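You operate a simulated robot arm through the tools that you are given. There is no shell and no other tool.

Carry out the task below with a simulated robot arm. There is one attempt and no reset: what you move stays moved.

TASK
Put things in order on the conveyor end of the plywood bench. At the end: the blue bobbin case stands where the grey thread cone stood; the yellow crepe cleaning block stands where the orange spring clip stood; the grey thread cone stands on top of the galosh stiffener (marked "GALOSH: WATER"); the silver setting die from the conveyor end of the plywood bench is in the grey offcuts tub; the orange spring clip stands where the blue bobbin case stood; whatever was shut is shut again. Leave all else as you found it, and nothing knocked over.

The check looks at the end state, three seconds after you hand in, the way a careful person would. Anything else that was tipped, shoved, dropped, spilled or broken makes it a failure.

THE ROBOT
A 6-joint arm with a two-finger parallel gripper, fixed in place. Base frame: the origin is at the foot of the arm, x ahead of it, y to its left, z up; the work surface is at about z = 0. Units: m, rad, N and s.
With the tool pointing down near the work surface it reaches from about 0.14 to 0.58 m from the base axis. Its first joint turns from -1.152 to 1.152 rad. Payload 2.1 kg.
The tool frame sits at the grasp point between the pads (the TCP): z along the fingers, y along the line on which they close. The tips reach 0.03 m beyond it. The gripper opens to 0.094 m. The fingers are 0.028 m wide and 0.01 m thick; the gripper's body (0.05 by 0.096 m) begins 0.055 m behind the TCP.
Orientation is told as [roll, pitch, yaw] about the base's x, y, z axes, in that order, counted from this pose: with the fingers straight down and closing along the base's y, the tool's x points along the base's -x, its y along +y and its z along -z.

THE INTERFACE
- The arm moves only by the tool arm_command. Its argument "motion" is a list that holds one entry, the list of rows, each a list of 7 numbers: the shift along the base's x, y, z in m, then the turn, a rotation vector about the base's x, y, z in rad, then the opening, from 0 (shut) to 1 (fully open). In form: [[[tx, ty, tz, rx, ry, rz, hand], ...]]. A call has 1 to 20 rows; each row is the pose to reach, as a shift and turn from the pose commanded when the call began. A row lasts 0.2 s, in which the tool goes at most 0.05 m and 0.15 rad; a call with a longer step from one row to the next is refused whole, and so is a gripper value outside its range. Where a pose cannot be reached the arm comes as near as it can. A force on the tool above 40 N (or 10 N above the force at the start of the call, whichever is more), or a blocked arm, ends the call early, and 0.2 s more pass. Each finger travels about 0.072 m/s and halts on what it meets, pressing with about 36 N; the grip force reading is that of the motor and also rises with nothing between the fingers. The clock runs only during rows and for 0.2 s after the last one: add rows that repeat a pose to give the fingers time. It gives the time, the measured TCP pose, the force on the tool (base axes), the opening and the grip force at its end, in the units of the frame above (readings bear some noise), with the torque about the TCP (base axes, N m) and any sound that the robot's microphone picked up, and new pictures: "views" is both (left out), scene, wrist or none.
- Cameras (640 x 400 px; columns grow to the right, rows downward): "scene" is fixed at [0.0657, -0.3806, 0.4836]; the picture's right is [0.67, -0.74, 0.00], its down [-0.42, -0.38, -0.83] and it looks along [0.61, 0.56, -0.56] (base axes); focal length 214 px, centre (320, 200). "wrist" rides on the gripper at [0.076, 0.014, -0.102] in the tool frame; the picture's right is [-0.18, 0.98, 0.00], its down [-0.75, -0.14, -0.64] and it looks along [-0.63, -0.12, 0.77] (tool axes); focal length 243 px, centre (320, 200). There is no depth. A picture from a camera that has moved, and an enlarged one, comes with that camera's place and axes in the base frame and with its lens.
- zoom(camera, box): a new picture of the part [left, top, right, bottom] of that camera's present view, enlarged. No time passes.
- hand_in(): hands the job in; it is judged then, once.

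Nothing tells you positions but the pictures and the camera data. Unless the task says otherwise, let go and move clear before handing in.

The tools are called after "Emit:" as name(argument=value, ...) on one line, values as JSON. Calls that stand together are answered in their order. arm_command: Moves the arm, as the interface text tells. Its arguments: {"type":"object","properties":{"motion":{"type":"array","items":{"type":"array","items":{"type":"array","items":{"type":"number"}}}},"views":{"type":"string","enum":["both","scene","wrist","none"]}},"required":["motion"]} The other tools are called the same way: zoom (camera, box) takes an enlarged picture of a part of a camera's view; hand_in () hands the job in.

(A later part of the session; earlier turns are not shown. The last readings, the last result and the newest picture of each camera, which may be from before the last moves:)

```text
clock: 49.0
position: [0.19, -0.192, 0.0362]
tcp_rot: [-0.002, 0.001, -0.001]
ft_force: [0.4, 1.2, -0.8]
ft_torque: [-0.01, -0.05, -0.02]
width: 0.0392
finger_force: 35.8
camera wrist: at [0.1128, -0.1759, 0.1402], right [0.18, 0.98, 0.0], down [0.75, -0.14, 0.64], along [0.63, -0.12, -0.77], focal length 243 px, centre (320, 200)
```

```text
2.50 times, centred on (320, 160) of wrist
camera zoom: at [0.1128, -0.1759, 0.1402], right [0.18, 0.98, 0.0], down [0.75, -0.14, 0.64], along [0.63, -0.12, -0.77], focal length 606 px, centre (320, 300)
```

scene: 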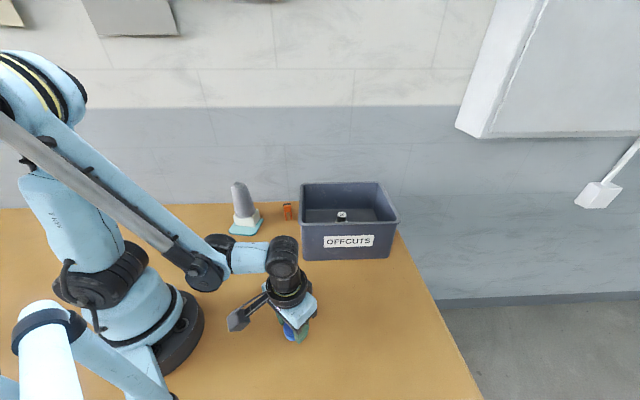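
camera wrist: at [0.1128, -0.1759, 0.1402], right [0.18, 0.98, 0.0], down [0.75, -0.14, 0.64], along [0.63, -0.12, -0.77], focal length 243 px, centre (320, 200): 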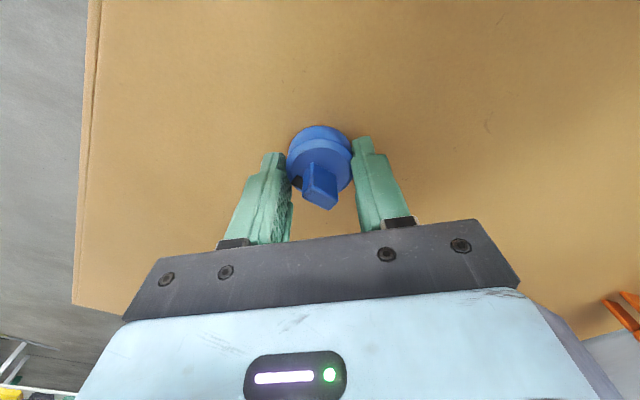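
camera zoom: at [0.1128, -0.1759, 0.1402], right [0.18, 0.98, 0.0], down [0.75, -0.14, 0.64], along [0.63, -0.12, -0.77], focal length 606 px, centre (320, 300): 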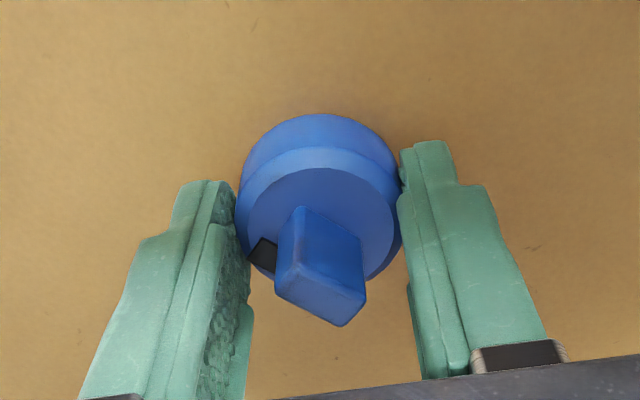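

The bobbin case is gripped at 0.039 m width. I carry it to the spot where the cone stood, (0.3585, -0.330).

Emit:
arm_command(motion=[[[0, 0, 0.015, 0, 0, 0, 0.3], [0, 0, 0.05, 0, 0, 0, 0.3], [0.01, -0.008, 0.09, 0, 0, 0, 0.3], [0.04, -0.033, 0.1, 0, 0, 0, 0.3], [0.075, -0.062, 0.1, 0, 0, 0, 0.3], [0.11, -0.09, 0.1, 0, 0, 0, 0.3], [0.145, -0.119, 0.1, 0, 0, 0, 0.3], [0.1625, -0.134, 0.095, 0, 0, 0, 0.3], [0.1695, -0.139, 0.08, 0, 0, 0, 0.3], [0.1695, -0.139, 0.06, 0, 0, 0, 0.3], [0.1695, -0.139, 0.05, 0, 0, 0, 0.3], [0.1695, -0.139, 0.05, 0, 0, 0, 0.3]]], views="both")

Emit:
zoom(camera="wrist", box=[240, 80, 400, 240])

Emit:
zoom(camera="scene", box=[340, 240, 450, 340])

```text
clock: 51.6
position: [0.3588, -0.3306, 0.0872]
tcp_rot: [0.0, 0.0, 0.0]
ft_force: [0.0, 1.1, -0.6]
ft_torque: [0.02, -0.01, 0.04]
width: 0.0393
finger_force: 36.4
camera wrist: at [0.2824, -0.3149, 0.1904], right [0.18, 0.98, 0.0], down [0.75, -0.14, 0.64], along [0.63, -0.12, -0.77], focal length 243 px, centre (320, 200)
```

scene: 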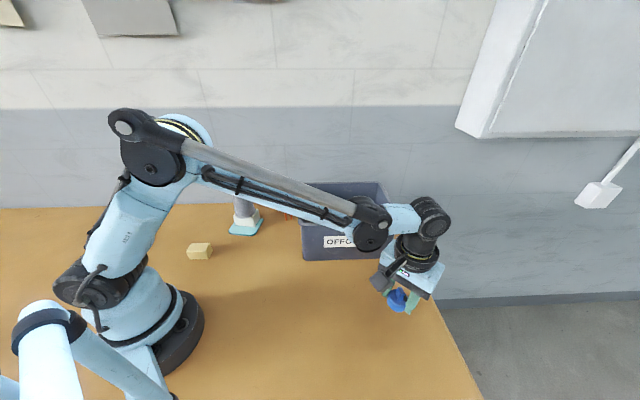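
wrist: 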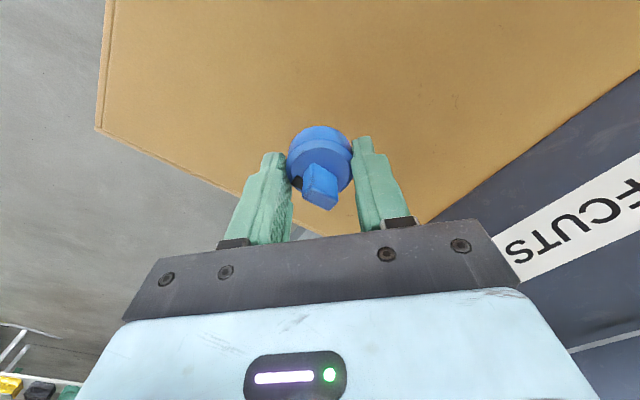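

```text
2.50 times, centred on (320, 160) of wrist
camera zoom: at [0.2824, -0.3149, 0.1904], right [0.18, 0.98, 0.0], down [0.75, -0.14, 0.64], along [0.63, -0.12, -0.77], focal length 606 px, centre (320, 300)
```

zoom: 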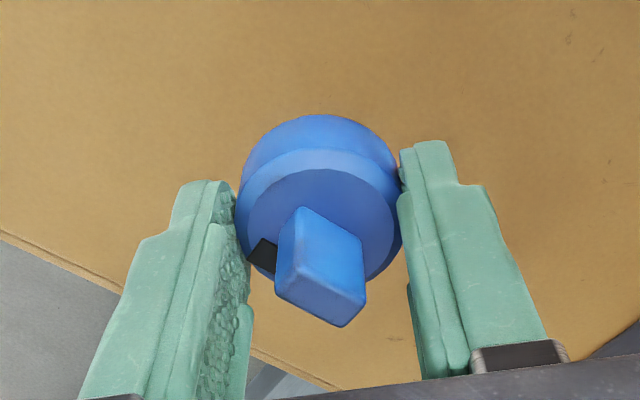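

```text
4.00 times, centred on (395, 290) of scene
camera zoom: at [0.0657, -0.3806, 0.4836], right [0.67, -0.74, 0.0], down [-0.42, -0.38, -0.83], along [0.61, 0.56, -0.56], focal length 858 px, centre (20, -160)
```

zoom: 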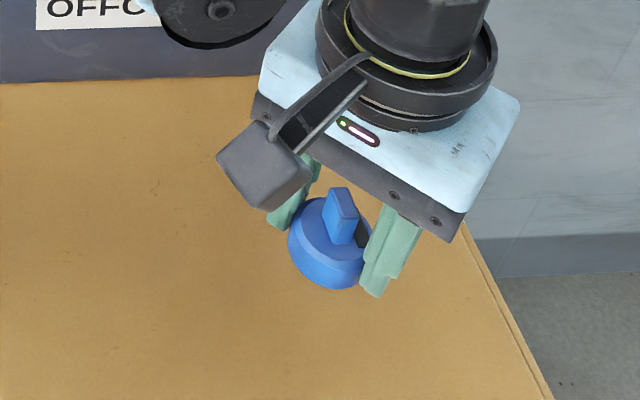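

The bobbin case is over the cone's old spot. I lower it to the bench, release and rise.

Emit:
arm_command(motion=[[[0.0003, 0.0003, -0.02, 0, 0, 0, 0.3], [0.0003, 0.0003, -0.038, 0, 0, 0, 0.3], [0.0003, 0.0003, -0.047, 0, 0, 0, 0.3], [0.0003, 0.0003, -0.0495, 0, 0, 0, 0.3], [0.0003, 0.0003, -0.0495, 0, 0, 0, 0.3]]], views="scene")

Emit:
zoom(camera="scene", box=[340, 240, 450, 340])

```text
clock: 52.8
position: [0.3601, -0.3304, 0.0371]
tcp_rot: [0.002, 0.001, -0.002]
ft_force: [-0.1, 0.5, -0.8]
ft_torque: [0.01, 0.01, 0.02]
width: 0.0397
finger_force: 35.6
```

scene: 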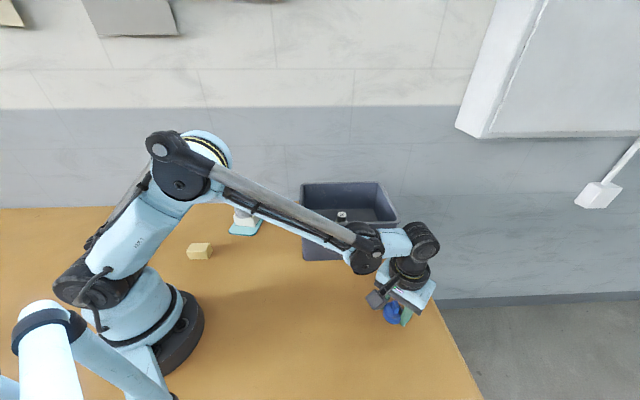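

```text
4.00 times, centred on (395, 290) of scene
camera zoom: at [0.0657, -0.3806, 0.4836], right [0.67, -0.74, 0.0], down [-0.42, -0.38, -0.83], along [0.61, 0.56, -0.56], focal length 858 px, centre (20, -160)
```

zoom: 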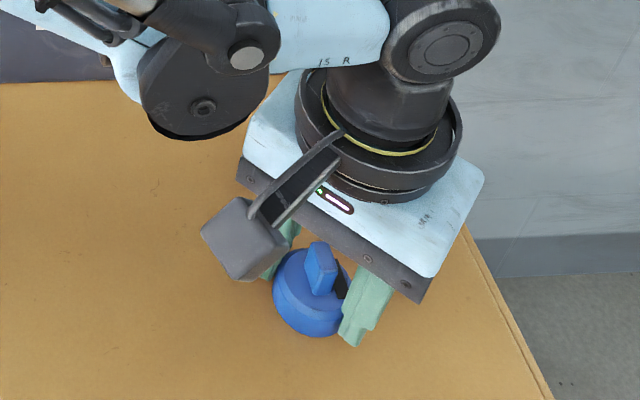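

Emit:
arm_command(motion=[[[0, 0, -0.0007, 0, 0, 0, 0.3], [0, 0, -0.0007, 0, 0, 0, 0.45], [0, 0, -0.0007, 0, 0, 0, 0.5], [0, 0, -0.0007, 0, 0, 0, 0.6], [0, 0, -0.0007, 0, 0, 0, 0.6], [0, 0, 0.02, 0, 0, 0, 0.65], [0, 0, 0.05, 0, 0, 0, 0.8], [0, 0, 0.08, 0, 0, 0, 1], [0, 0, 0.12, 0, 0, 0, 1], [0, 0, 0.16, 0, 0, 0, 1]]], views="both")

Emit:
zoom(camera="scene", box=[340, 250, 450, 350])

Emit:
zoom(camera="wrist", box=[240, 20, 400, 180])

```text
clock: 55.0
position: [0.3604, -0.329, 0.1971]
tcp_rot: [-0.001, 0.001, 0.001]
ft_force: [-0.6, 0.0, 0.0]
ft_torque: [0.01, -0.01, -0.01]
width: 0.0938
finger_force: 0.0
camera wrist: at [0.2831, -0.3145, 0.3015], right [0.18, 0.98, 0.0], down [0.75, -0.14, 0.64], along [0.63, -0.12, -0.77], focal length 243 px, centre (320, 200)
```

scene: 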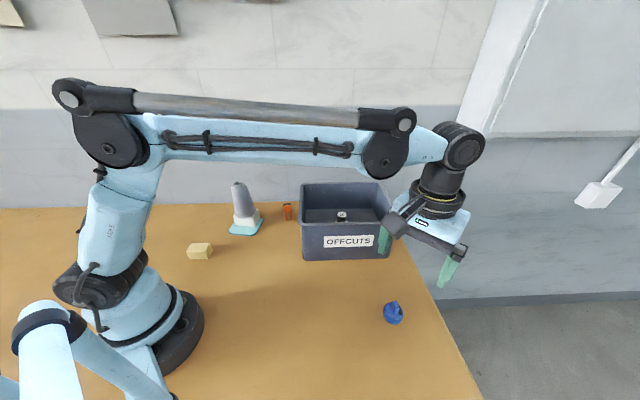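
wrist: 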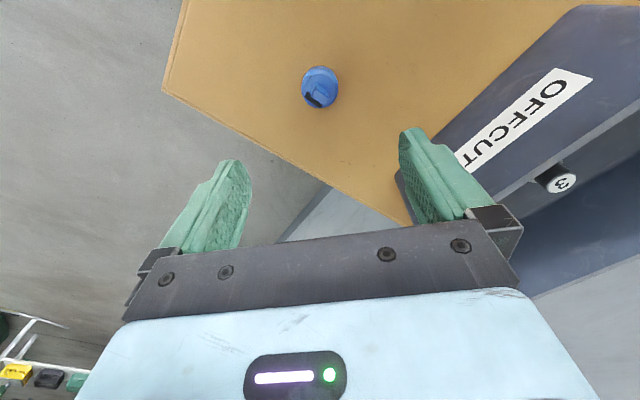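

```text
4.00 times, centred on (395, 300) of scene
camera zoom: at [0.0657, -0.3805, 0.4836], right [0.67, -0.74, 0.0], down [-0.42, -0.38, -0.83], along [0.61, 0.56, -0.56], focal length 858 px, centre (20, -200)
```

zoom: 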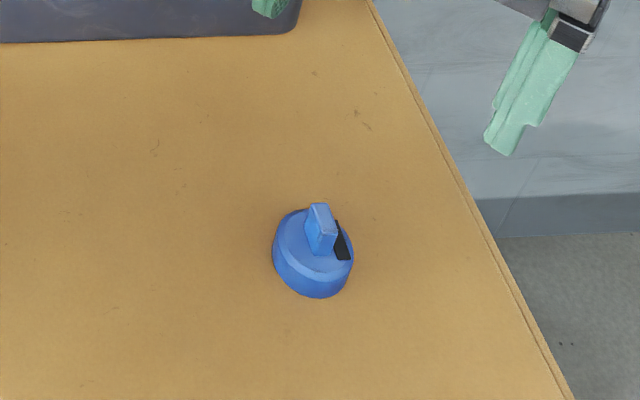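

```text
2.50 times, centred on (320, 100) of wrist
camera zoom: at [0.2831, -0.3145, 0.3015], right [0.18, 0.98, 0.0], down [0.75, -0.14, 0.64], along [0.63, -0.12, -0.77], focal length 606 px, centre (320, 450)
```

zoom: 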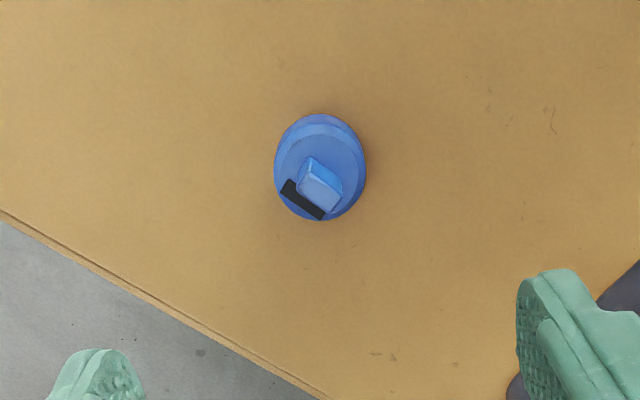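

The bobbin case stands on the cone's old spot. Next I go over to the orange clip for a close look.

Emit:
arm_command(motion=[[[0, 0.01, 0.03, 0, 0, 0, 1], [0, 0.04, 0.05, 0, 0, 0, 1], [0, 0.085, 0.05, 0, 0, 0, 1], [0.003, 0.13, 0.05, 0, 0, 0, 1], [0.006, 0.175, 0.05, 0, 0, 0, 1], [0.01, 0.22, 0.05, 0, 0, 0, 1], [0.015, 0.265, 0.05, 0, 0, 0, 1], [0.02, 0.31, 0.05, 0, 0, 0, 1], [0.026, 0.355, 0.05, 0, 0, 0, 1], [0.032, 0.395, 0.04, 0, 0, 0, 1], [0.037, 0.42, 0.03, 0, 0, 0, 1], [0.04, 0.435, 0.02, 0, 0, 0, 1], [0.04, 0.435, 0.01, 0, 0, 0, 1], [0.04, 0.435, 0.01, 0, 0, 0, 1]]], views="both")

Emit:
zoom(camera="wrist", box=[260, 60, 380, 180])

Emit:
zoom(camera="scene", box=[220, 180, 310, 240])

```text
clock: 58.0
position: [0.3992, 0.1042, 0.208]
tcp_rot: [-0.001, 0.0, -0.001]
ft_force: [0.7, 0.5, -0.2]
ft_torque: [0.03, 0.0, 0.03]
width: 0.094
finger_force: 0.0
camera wrist: at [0.3227, 0.1203, 0.311], right [0.18, 0.98, 0.0], down [0.75, -0.14, 0.64], along [0.63, -0.12, -0.77], focal length 243 px, centre (320, 200)
```

scene: 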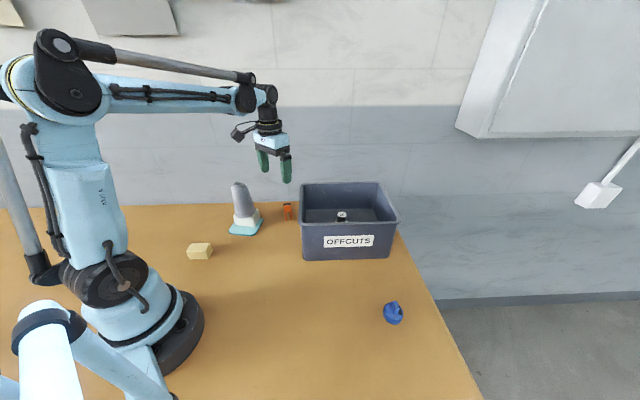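
wrist: 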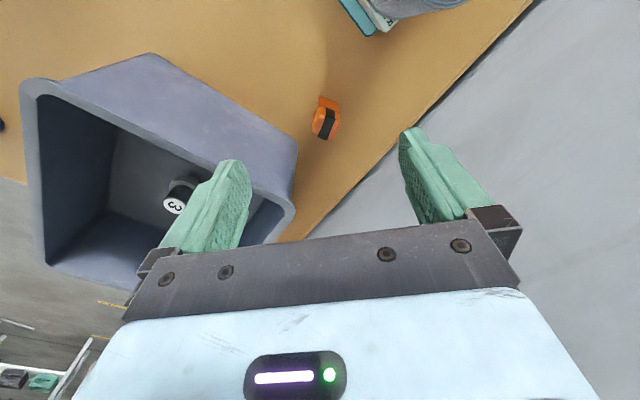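

```text
3.33 times, centred on (320, 120) of wrist
camera zoom: at [0.3227, 0.1203, 0.311], right [0.18, 0.98, 0.0], down [0.75, -0.14, 0.64], along [0.63, -0.12, -0.77], focal length 809 px, centre (320, 467)
```

zoom: 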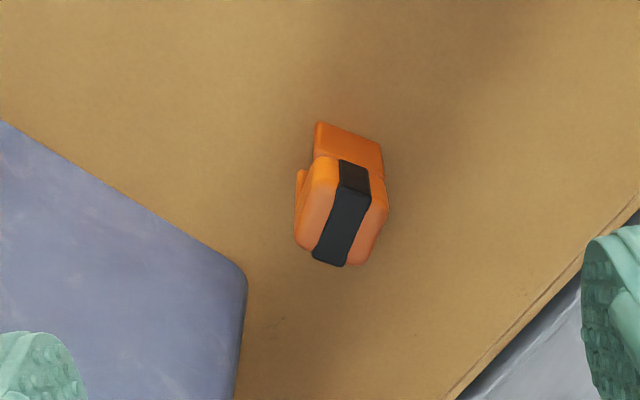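

```text
6.67 times, centred on (265, 210) of scene
camera zoom: at [0.0658, -0.3805, 0.4836], right [0.67, -0.74, 0.0], down [-0.42, -0.38, -0.83], along [0.61, 0.56, -0.56], focal length 1430 px, centre (687, 133)
```

zoom: 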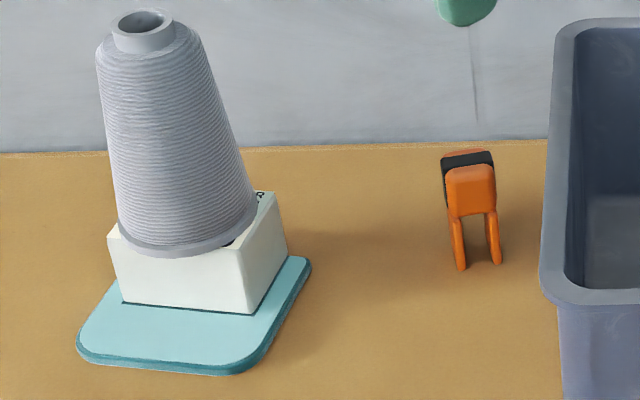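

The clip stands near (0.427, 0.107), about 0.065 m tall. Its legs are set along a line roughly -26° from x. I turn the gripper by -0.45 rad to match and hover lower, keeping clear of the tub and cone.

Emit:
arm_command(motion=[[[0.007, 0.001, -0.01, 0, 0, -0.14, 1], [0.014, 0.002, -0.03, 0, 0, -0.28, 1], [0.021, 0.003, -0.05, 0, 0, -0.4, 1], [0.027, 0.003, -0.065, 0, 0, -0.45, 1], [0.027, 0.003, -0.065, 0, 0, -0.45, 1]]], views="both")

Emit:
zoom(camera="wrist", box=[250, 60, 390, 200])

Emit:
zoom(camera="scene", box=[220, 160, 330, 240])

```text
clock: 59.2
position: [0.4271, 0.1076, 0.1429]
tcp_rot: [0.0, -0.001, -0.45]
ft_force: [0.3, -0.7, 0.2]
ft_torque: [-0.02, -0.01, 0.02]
width: 0.0939
finger_force: 0.0
camera wrist: at [0.3636, 0.1552, 0.2456], right [0.59, 0.8, 0.0], down [0.62, -0.46, 0.64], along [0.52, -0.38, -0.77], focal length 243 px, centre (320, 200)
```

scene: 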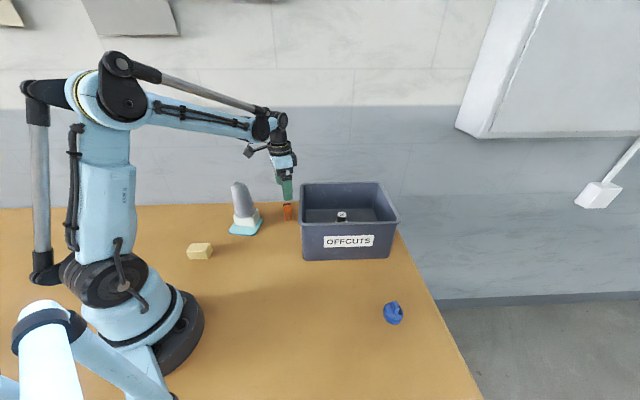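
wrist: 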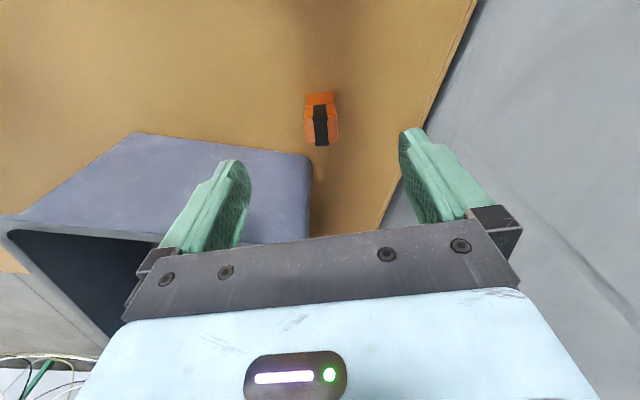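

```text
2.86 times, centred on (320, 130) of wrist
camera zoom: at [0.3636, 0.1552, 0.2456], right [0.59, 0.8, 0.0], down [0.62, -0.46, 0.64], along [0.52, -0.38, -0.77], focal length 693 px, centre (320, 400)
```

zoom: 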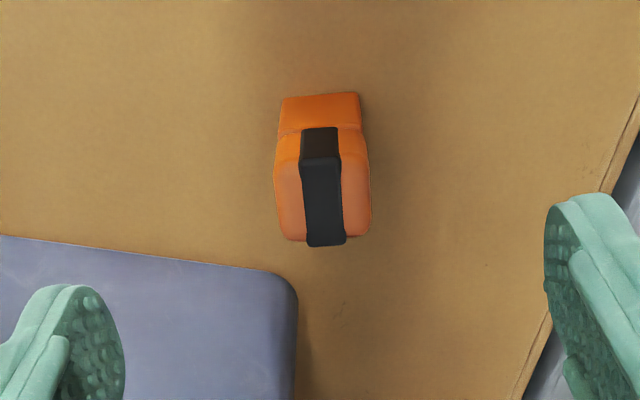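

```text
5.00 times, centred on (275, 200) of scene
camera zoom: at [0.0657, -0.3806, 0.4836], right [0.67, -0.74, 0.0], down [-0.42, -0.38, -0.83], along [0.61, 0.56, -0.56], focal length 1072 px, centre (545, 200)
```

zoom: 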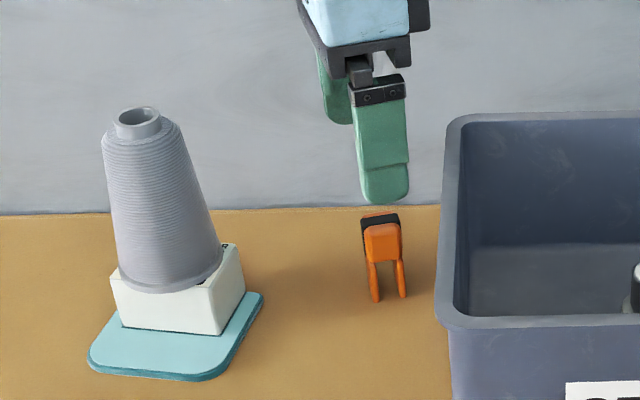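

The clip's centre is at about (0.430, 0.109), and its broad axis is about 7° further round than the gripper. I turn a little more, shift 3 mm, and descend so the pads take its upper body.

Emit:
arm_command(motion=[[[0.0027, 0.0012, 0.0, 0, 0, -0.126, 1], [0.0027, 0.0012, -0.02, 0, 0, -0.126, 1], [0.0027, 0.0012, -0.04, 0, 0, -0.126, 1], [0.0027, 0.0012, -0.045, 0, 0, -0.126, 1]]], views="both")

Emit:
zoom(camera="wrist", box=[240, 60, 400, 220])

Emit:
zoom(camera="scene", box=[220, 160, 330, 240])

```text
clock: 60.2
position: [0.4293, 0.11, 0.0978]
tcp_rot: [0.0, 0.001, -0.575]
ft_force: [0.3, 0.2, 0.7]
ft_torque: [-0.03, 0.03, -0.01]
width: 0.0938
finger_force: 0.0
camera wrist: at [0.3722, 0.1639, 0.2007], right [0.69, 0.72, 0.0], down [0.56, -0.53, 0.64], along [0.46, -0.44, -0.77], focal length 243 px, centre (320, 200)
```

scene: 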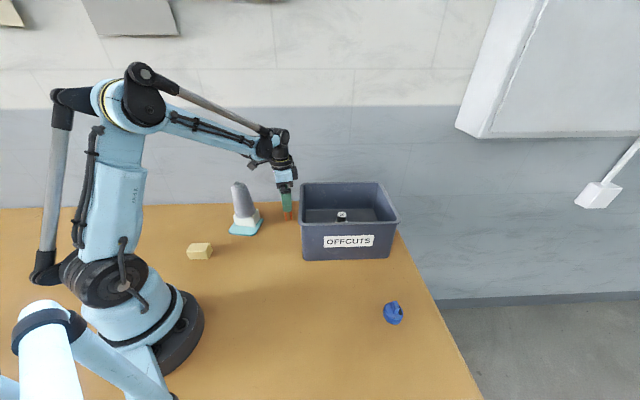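
wrist: 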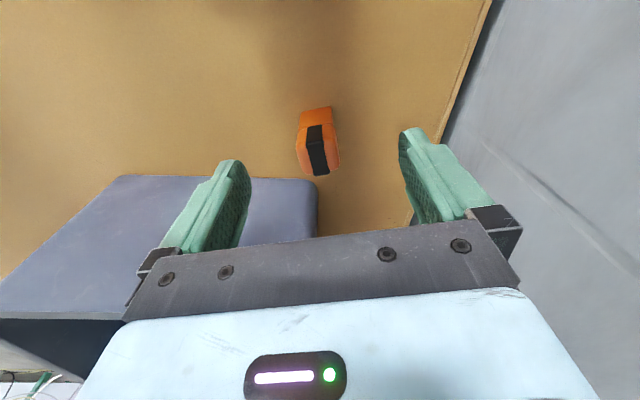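

```text
2.50 times, centred on (320, 140) of wrist
camera zoom: at [0.3722, 0.1639, 0.2007], right [0.69, 0.72, 0.0], down [0.56, -0.53, 0.64], along [0.46, -0.44, -0.77], focal length 606 px, centre (320, 350)
```

zoom: 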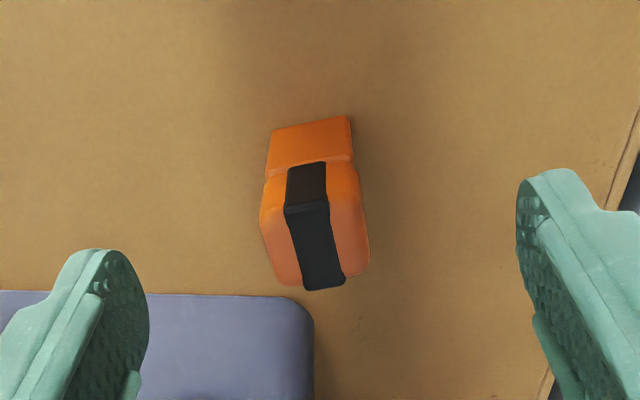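

```text
5.00 times, centred on (275, 200) of scene
camera zoom: at [0.0657, -0.3806, 0.4836], right [0.67, -0.74, 0.0], down [-0.42, -0.38, -0.83], along [0.61, 0.56, -0.56], focal length 1072 px, centre (545, 200)
```

zoom: 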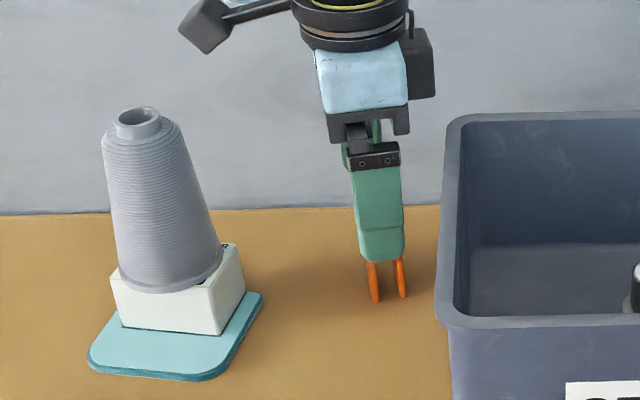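

The gripper is aligned with the clip and centred. I descend the last 25 mm and close.

Emit:
arm_command(motion=[[[0.0012, -0.0008, -0.012, 0, 0, 0, 1], [0.0012, -0.0008, -0.0255, 0, 0, 0, 1], [0.0012, -0.0008, -0.0255, 0, 0, 0, 0.8], [0.0012, -0.0008, -0.0255, 0, 0, 0, 0.6], [0.0012, -0.0008, -0.0255, 0, 0, 0, 0.4], [0.0012, -0.0008, -0.0255, 0, 0, 0, 0.25], [0.0012, -0.0008, -0.0255, 0, 0, 0, 0.15], [0.0012, -0.0008, -0.0255, 0, 0, 0, 0.15], [0.0012, -0.0008, -0.0255, 0, 0, 0, 0.15]]], views="both")

Emit:
zoom(camera="wrist", box=[240, 80, 400, 240])

Emit:
zoom(camera="scene", box=[220, 160, 330, 240])

```text
clock: 62.2
position: [0.431, 0.1086, 0.0718]
tcp_rot: [-0.001, -0.002, -0.576]
ft_force: [0.5, 0.3, -0.1]
ft_torque: [0.0, 0.0, 0.0]
width: 0.0256
finger_force: 36.0
camera wrist: at [0.374, 0.1625, 0.1752], right [0.69, 0.72, 0.0], down [0.56, -0.53, 0.64], along [0.46, -0.44, -0.77], focal length 243 px, centre (320, 200)
```

scene: 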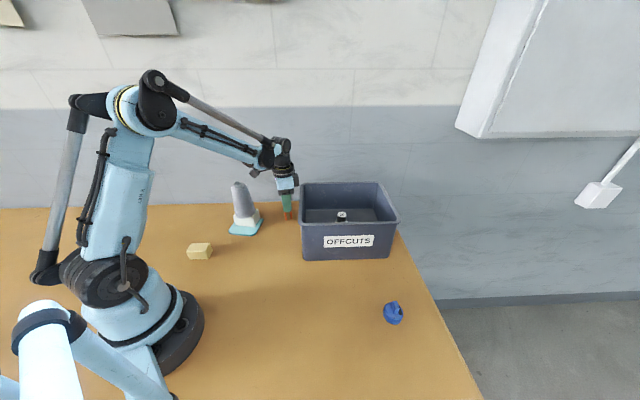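
wrist: 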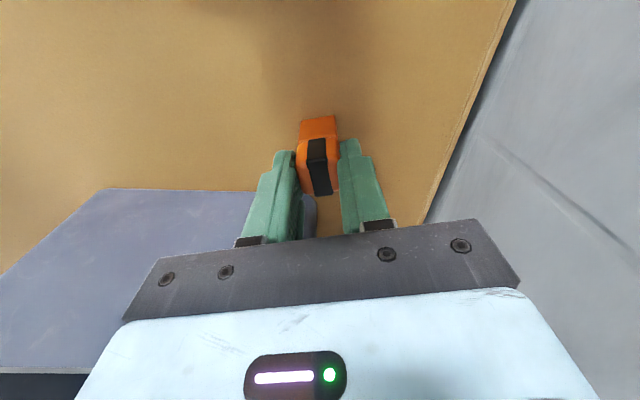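

```text
2.50 times, centred on (320, 160) of wrist
camera zoom: at [0.374, 0.1625, 0.1752], right [0.69, 0.72, 0.0], down [0.56, -0.53, 0.64], along [0.46, -0.44, -0.77], focal length 606 px, centre (320, 300)
```

zoom: 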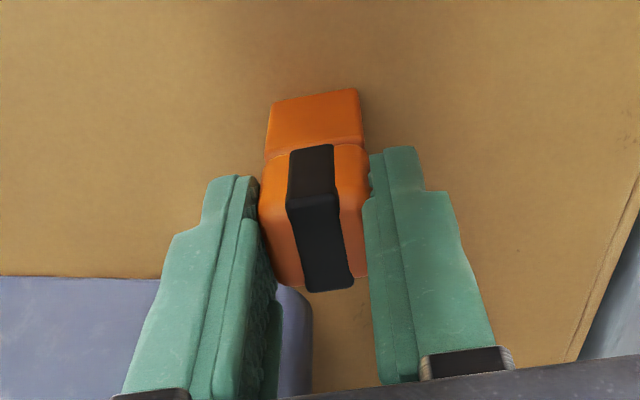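

```text
5.00 times, centred on (275, 200) of scene
camera zoom: at [0.0657, -0.3806, 0.4836], right [0.67, -0.74, 0.0], down [-0.42, -0.38, -0.83], along [0.61, 0.56, -0.56], focal length 1072 px, centre (545, 200)
```

zoom: 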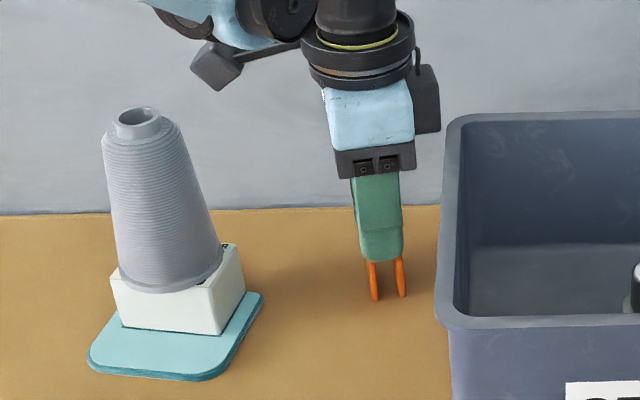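

The clip is held at 0.0256 m width, and its spot is (0.431, 0.109). I lift it straight up and carry it toward the bobbin case's old spot at (0.189, -0.1905).

Emit:
arm_command(motion=[[[0, 0, 0.015, 0, 0, 0, 0.15], [0, 0, 0.05, 0, 0, 0, 0.15], [0, 0, 0.09, 0, 0, 0, 0.15], [0, 0, 0.13, 0, 0, 0, 0.15], [-0.005, -0.006, 0.165, 0, 0, 0, 0.15], [-0.025, -0.031, 0.18, 0, 0, 0, 0.15], [-0.052, -0.064, 0.18, 0, 0, 0, 0.15], [-0.079, -0.098, 0.18, 0, 0, 0, 0.15], [-0.106, -0.131, 0.18, 0, 0, 0, 0.15], [-0.133, -0.165, 0.18, 0, 0, 0, 0.15], [-0.16, -0.198, 0.18, 0, 0, 0, 0.15], [-0.187, -0.231, 0.17, 0, 0, 0, 0.15], [-0.21, -0.26, 0.15, 0, 0, 0, 0.15], [-0.228, -0.282, 0.13, 0, 0, 0, 0.15], [-0.238, -0.295, 0.11, 0, 0, 0, 0.15], [-0.242, -0.2995, 0.09, 0, 0, 0, 0.15], [-0.242, -0.2995, 0.07, 0, 0, 0, 0.15], [-0.242, -0.2995, 0.055, 0, 0, 0, 0.15], [-0.242, -0.2995, 0.055, 0, 0, 0, 0.15]]], views="both")

Emit:
zoom(camera="wrist", box=[240, 80, 400, 240])

Emit:
zoom(camera="scene", box=[230, 240, 340, 350])

```text
clock: 66.2
position: [0.1897, -0.1902, 0.1283]
tcp_rot: [0.0, -0.001, -0.577]
ft_force: [-0.4, -1.0, -0.3]
ft_torque: [0.02, -0.03, -0.02]
width: 0.0255
finger_force: 35.9
camera wrist: at [0.1317, -0.1357, 0.2303], right [0.69, 0.72, 0.0], down [0.56, -0.53, 0.64], along [0.46, -0.44, -0.77], focal length 243 px, centre (320, 200)
```

scene: 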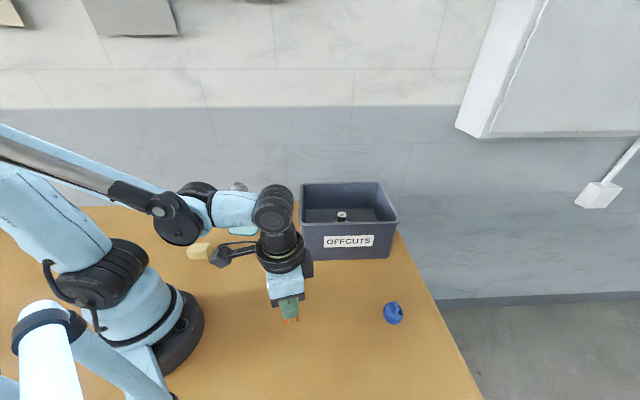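
wrist: 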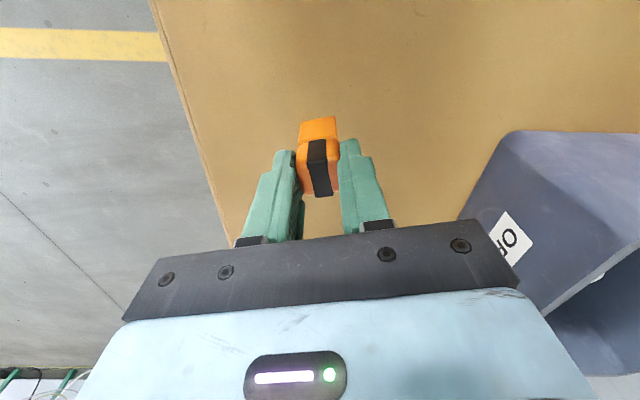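

```text
2.50 times, centred on (320, 160) of wrist
camera zoom: at [0.1317, -0.1357, 0.2303], right [0.69, 0.72, 0.0], down [0.56, -0.53, 0.64], along [0.46, -0.44, -0.77], focal length 606 px, centre (320, 300)
```

zoom: 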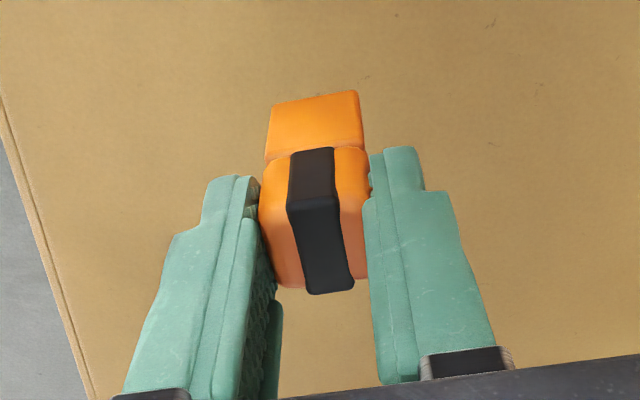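

```text
3.64 times, centred on (285, 295) of scene
camera zoom: at [0.0657, -0.3806, 0.4836], right [0.67, -0.74, 0.0], down [-0.42, -0.38, -0.83], along [0.61, 0.56, -0.56], focal length 780 px, centre (447, -146)
```

zoom: 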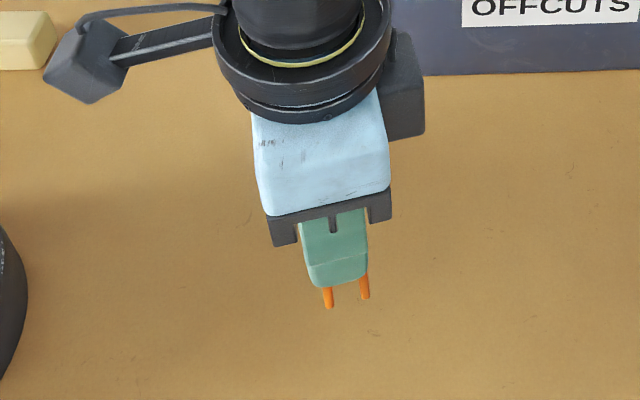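

The clip is right over the bobbin case's old spot and still upright. I lower it to the bench height where it was gripped.

Emit:
arm_command(motion=[[[-0.0005, 0, -0.02, 0, 0, 0, 0.15], [-0.0005, 0, -0.04, 0, 0, 0, 0.15], [-0.0005, 0, -0.05, 0, 0, 0, 0.15], [-0.0005, 0, -0.0545, 0, 0, 0, 0.15], [-0.0005, 0, -0.0545, 0, 0, 0, 0.15]]], views="scene")

Emit:
zoom(camera="scene", box=[250, 270, 340, 350])

```text
clock: 67.4
position: [0.1882, -0.1917, 0.0721]
tcp_rot: [0.001, 0.0, -0.577]
ft_force: [0.1, -0.3, 0.1]
ft_torque: [0.0, 0.0, 0.0]
width: 0.0254
finger_force: 36.0
```

scene: 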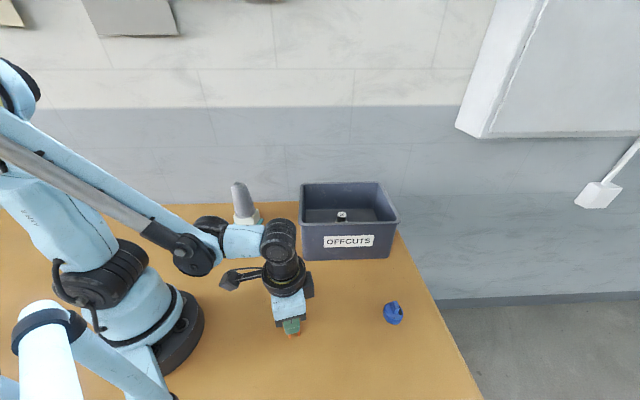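

```text
5.00 times, centred on (295, 310) of scene
camera zoom: at [0.0657, -0.3805, 0.4836], right [0.67, -0.74, 0.0], down [-0.42, -0.38, -0.83], along [0.61, 0.56, -0.56], focal length 1072 px, centre (445, -350)
```

zoom: 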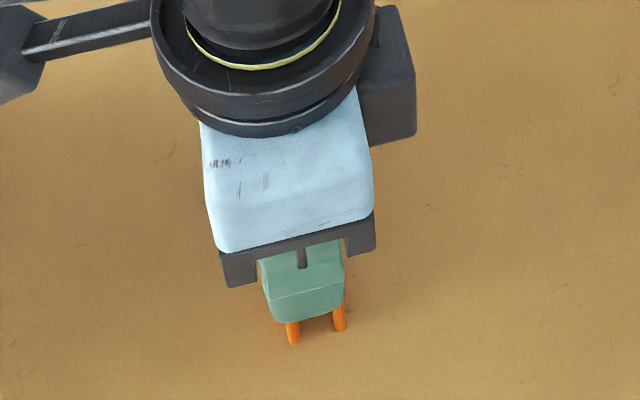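

Emit:
arm_command(motion=[[[0, 0, -0.0007, 0, 0, 0, 0.15], [0, 0, -0.0007, 0, 0, 0, 0.15]]], views="none")

Emit:
arm_command(motion=[[[0, 0, 0, 0, 0, 0, 0.28], [0, 0, 0, 0, 0, 0, 0.32], [0, 0, 0, 0, 0, 0, 0.4], [0, 0, 0, 0, 0, 0, 0.5], [0, 0, 0, 0, 0, 0, 0.5], [0, 0, 0.02, 0, 0, 0, 0.6], [0, 0, 0.05, 0, 0, 0, 0.8], [0, 0, 0.09, 0, 0, 0, 1], [0, 0, 0.13, 0, 0, 0, 1]]], views="both")

Emit:
zoom(camera="wrist", box=[240, 40, 400, 200])

Emit:
zoom(camera="scene", box=[250, 270, 340, 350])

```text
clock: 68.0
position: [0.1867, -0.1902, 0.0715]
tcp_rot: [0.001, 0.0, -0.577]
ft_force: [0.6, -0.4, 0.9]
ft_torque: [-0.02, 0.06, -0.03]
width: 0.0256
finger_force: 36.5
```

```text
clock: 70.0
position: [0.1874, -0.1906, 0.2017]
tcp_rot: [0.001, 0.0, -0.574]
ft_force: [1.2, 0.2, 1.1]
ft_torque: [0.0, -0.01, 0.03]
width: 0.0942
finger_force: 0.1
camera wrist: at [0.1308, -0.1361, 0.3051], right [0.69, 0.72, 0.0], down [0.56, -0.53, 0.64], along [0.46, -0.44, -0.77], focal length 243 px, centre (320, 200)
```

scene: 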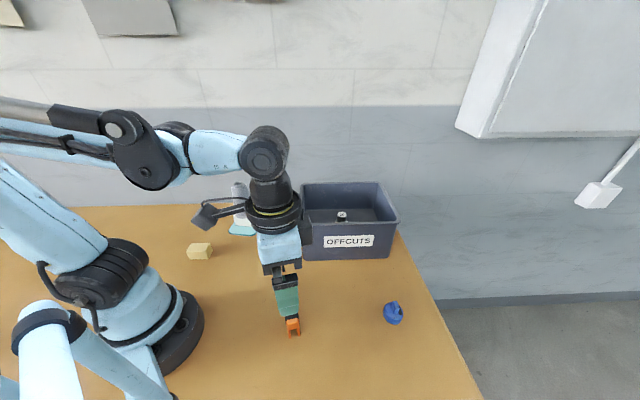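
wrist: 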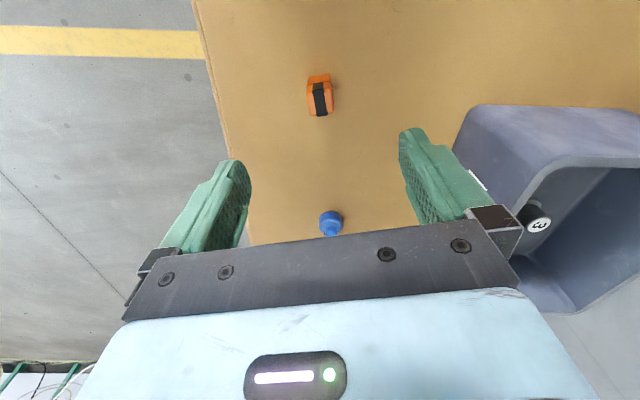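

```text
2.50 times, centred on (320, 120) of wrist
camera zoom: at [0.1308, -0.1361, 0.3051], right [0.69, 0.72, 0.0], down [0.56, -0.53, 0.64], along [0.46, -0.44, -0.77], focal length 606 px, centre (320, 400)
```

zoom: 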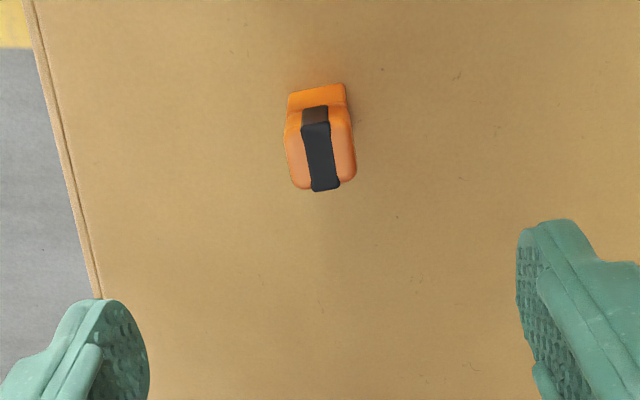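

```text
5.00 times, centred on (295, 310) of scene
camera zoom: at [0.0657, -0.3805, 0.4836], right [0.67, -0.74, 0.0], down [-0.42, -0.38, -0.83], along [0.61, 0.56, -0.56], focal length 1072 px, centre (445, -350)
```

zoom: 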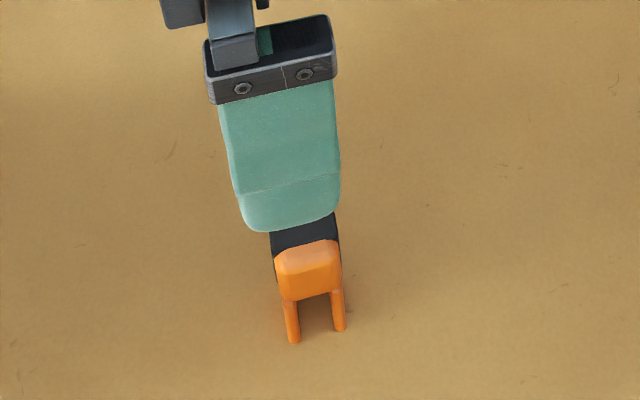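

The clip stands upright on the bobbin case's old spot. Last is the yellow block, so I swing over to it, turning the gripper back to neutral on the way.

Emit:
arm_command(motion=[[[0.02, 0.03, 0.02, 0, 0, 0.05, 1], [0.04, 0.065, 0.04, 0, 0, 0.12, 1], [0.05, 0.105, 0.045, 0, 0, 0.2, 1], [0.06, 0.145, 0.045, 0, 0, 0.28, 1], [0.06, 0.185, 0.045, 0, 0, 0.36, 1], [0.05, 0.225, 0.04, 0, 0, 0.44, 1], [0.03, 0.265, 0.03, 0, 0, 0.52, 1], [0.01, 0.3, 0.02, 0, 0, 0.574, 1], [-0.015, 0.33, 0.01, 0, 0, 0.574, 1], [-0.0375, 0.35, 0.0, 0, 0, 0.574, 1], [-0.0375, 0.35, 0.0, 0, 0, 0.574, 1]]], views="both")

Emit:
zoom(camera="wrist", box=[240, 20, 400, 180])

Emit:
zoom(camera="scene", box=[170, 220, 250, 280])

Emit:
zoom(camera="scene", box=[250, 270, 340, 350])

```text
clock: 72.4
position: [0.1489, 0.1595, 0.2016]
tcp_rot: [0.003, 0.001, -0.002]
ft_force: [-1.0, -0.7, -0.2]
ft_torque: [0.0, 0.02, 0.0]
width: 0.094
finger_force: 0.0
camera wrist: at [0.0722, 0.1743, 0.3042], right [0.19, 0.98, 0.0], down [0.75, -0.14, 0.64], along [0.63, -0.12, -0.77], focal length 243 px, centre (320, 200)
```

scene: 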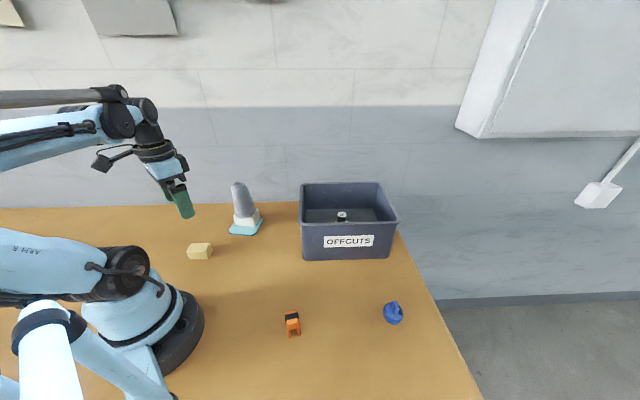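
wrist: 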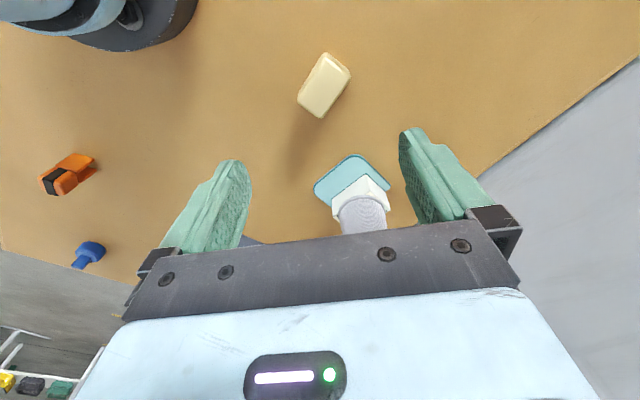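

```text
2.50 times, centred on (320, 100) of wrist
camera zoom: at [0.0722, 0.1743, 0.3042], right [0.19, 0.98, 0.0], down [0.75, -0.14, 0.64], along [0.63, -0.12, -0.77], focal length 606 px, centre (320, 450)
```

zoom: 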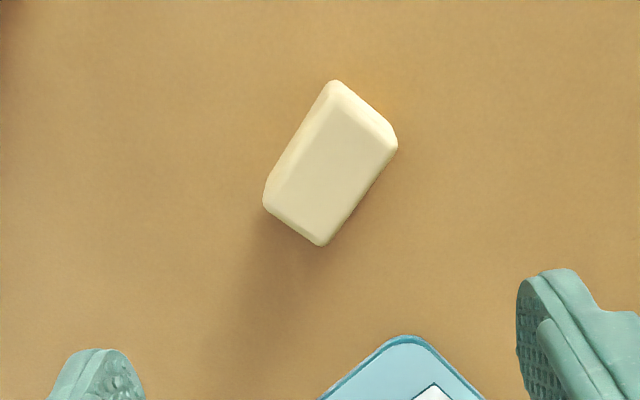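

```text
6.67 times, centred on (210, 250) of scene
camera zoom: at [0.0657, -0.3805, 0.4836], right [0.67, -0.74, 0.0], down [-0.42, -0.38, -0.83], along [0.61, 0.56, -0.56], focal length 1430 px, centre (1053, -133)
```

zoom: 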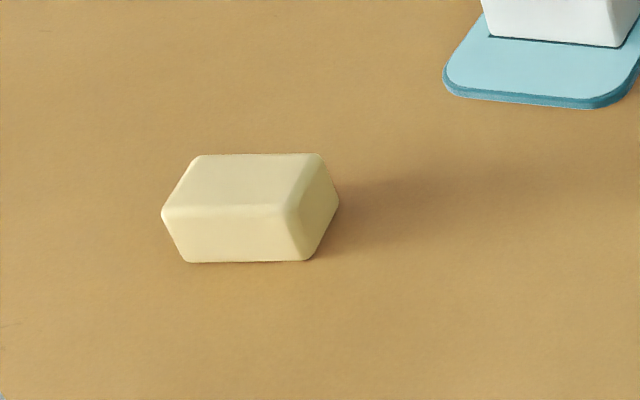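

```text
5.00 times, centred on (295, 310) of scene
camera zoom: at [0.0657, -0.3805, 0.4836], right [0.67, -0.74, 0.0], down [-0.42, -0.38, -0.83], along [0.61, 0.56, -0.56], focal length 1072 px, centre (445, -350)
```

zoom: 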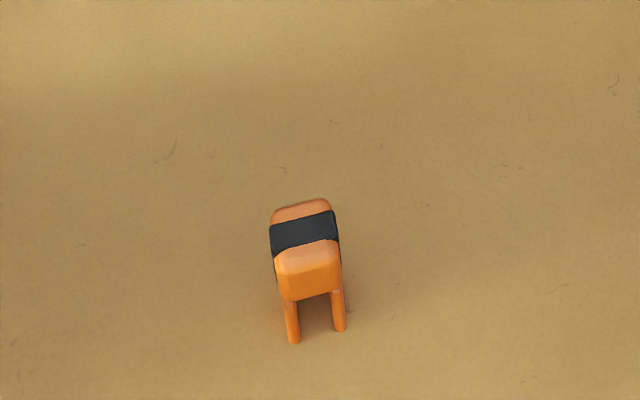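

The yellow block is at about (0.146, 0.165), roughly 0.054 × 0.031 × 0.032 m, with its long axis near -45°. I turn the gripper to -45° so it closes across the short side, and hover lower for a precise look.

Emit:
arm_command(motion=[[[-0.001, 0.002, -0.01, 0, 0, -0.14, 1], [-0.002, 0.004, -0.02, 0, 0, -0.28, 1], [-0.003, 0.006, -0.03, 0, 0, -0.42, 1], [-0.004, 0.008, -0.04, 0, 0, -0.56, 1], [-0.005, 0.008, -0.055, 0, 0, -0.69, 1], [-0.006, 0.008, -0.07, 0, 0, -0.785, 1], [-0.006, 0.008, -0.075, 0, 0, -0.785, 1], [-0.006, 0.008, -0.075, 0, 0, -0.785, 1]]], views="both")

Emit:
zoom(camera="wrist", box=[240, 40, 400, 200])

Emit:
zoom(camera="scene", box=[140, 180, 270, 280])

```text
clock: 74.2
position: [0.1436, 0.1669, 0.1269]
tcp_rot: [0.0, 0.0, -0.785]
ft_force: [0.5, 0.0, 0.5]
ft_torque: [0.01, -0.01, 0.02]
width: 0.094
finger_force: 0.1
camera wrist: at [0.0995, 0.2321, 0.23], right [0.83, 0.56, 0.0], down [0.43, -0.63, 0.64], along [0.36, -0.53, -0.77], focal length 243 px, centre (320, 200)
```

scene: 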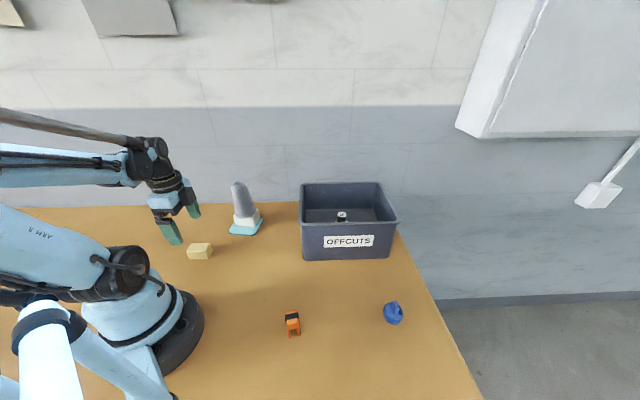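
wrist: 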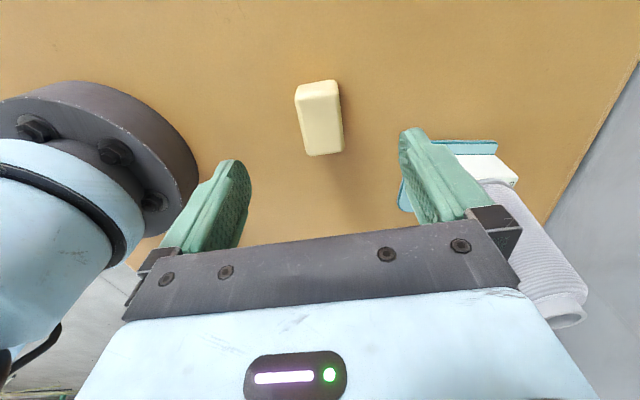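

```text
2.50 times, centred on (320, 120) of wrist
camera zoom: at [0.0995, 0.2321, 0.23], right [0.83, 0.56, 0.0], down [0.43, -0.63, 0.64], along [0.36, -0.53, -0.77], focal length 606 px, centre (320, 400)
```

zoom: 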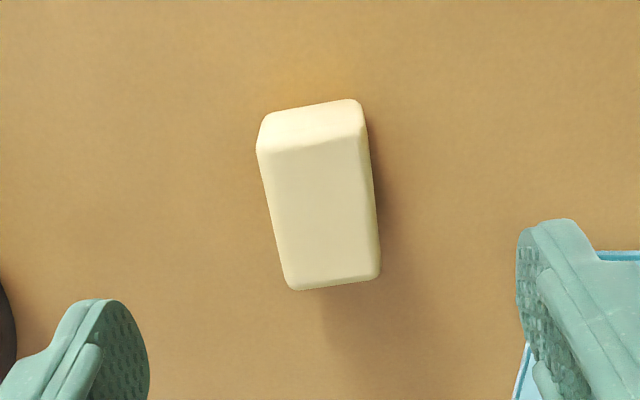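

```text
4.00 times, centred on (205, 230) of scene
camera zoom: at [0.0657, -0.3806, 0.4836], right [0.67, -0.74, 0.0], down [-0.42, -0.38, -0.83], along [0.61, 0.56, -0.56], focal length 858 px, centre (780, 80)
```

zoom: 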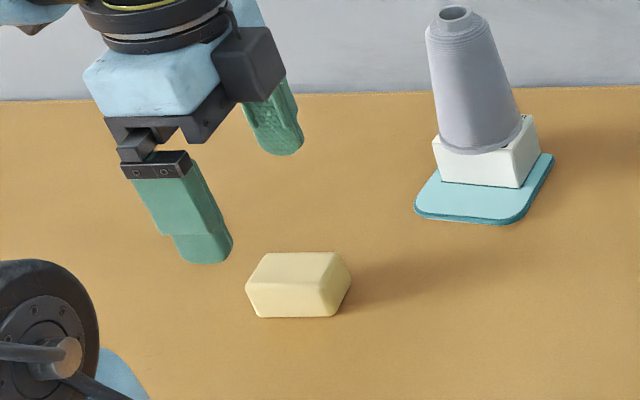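

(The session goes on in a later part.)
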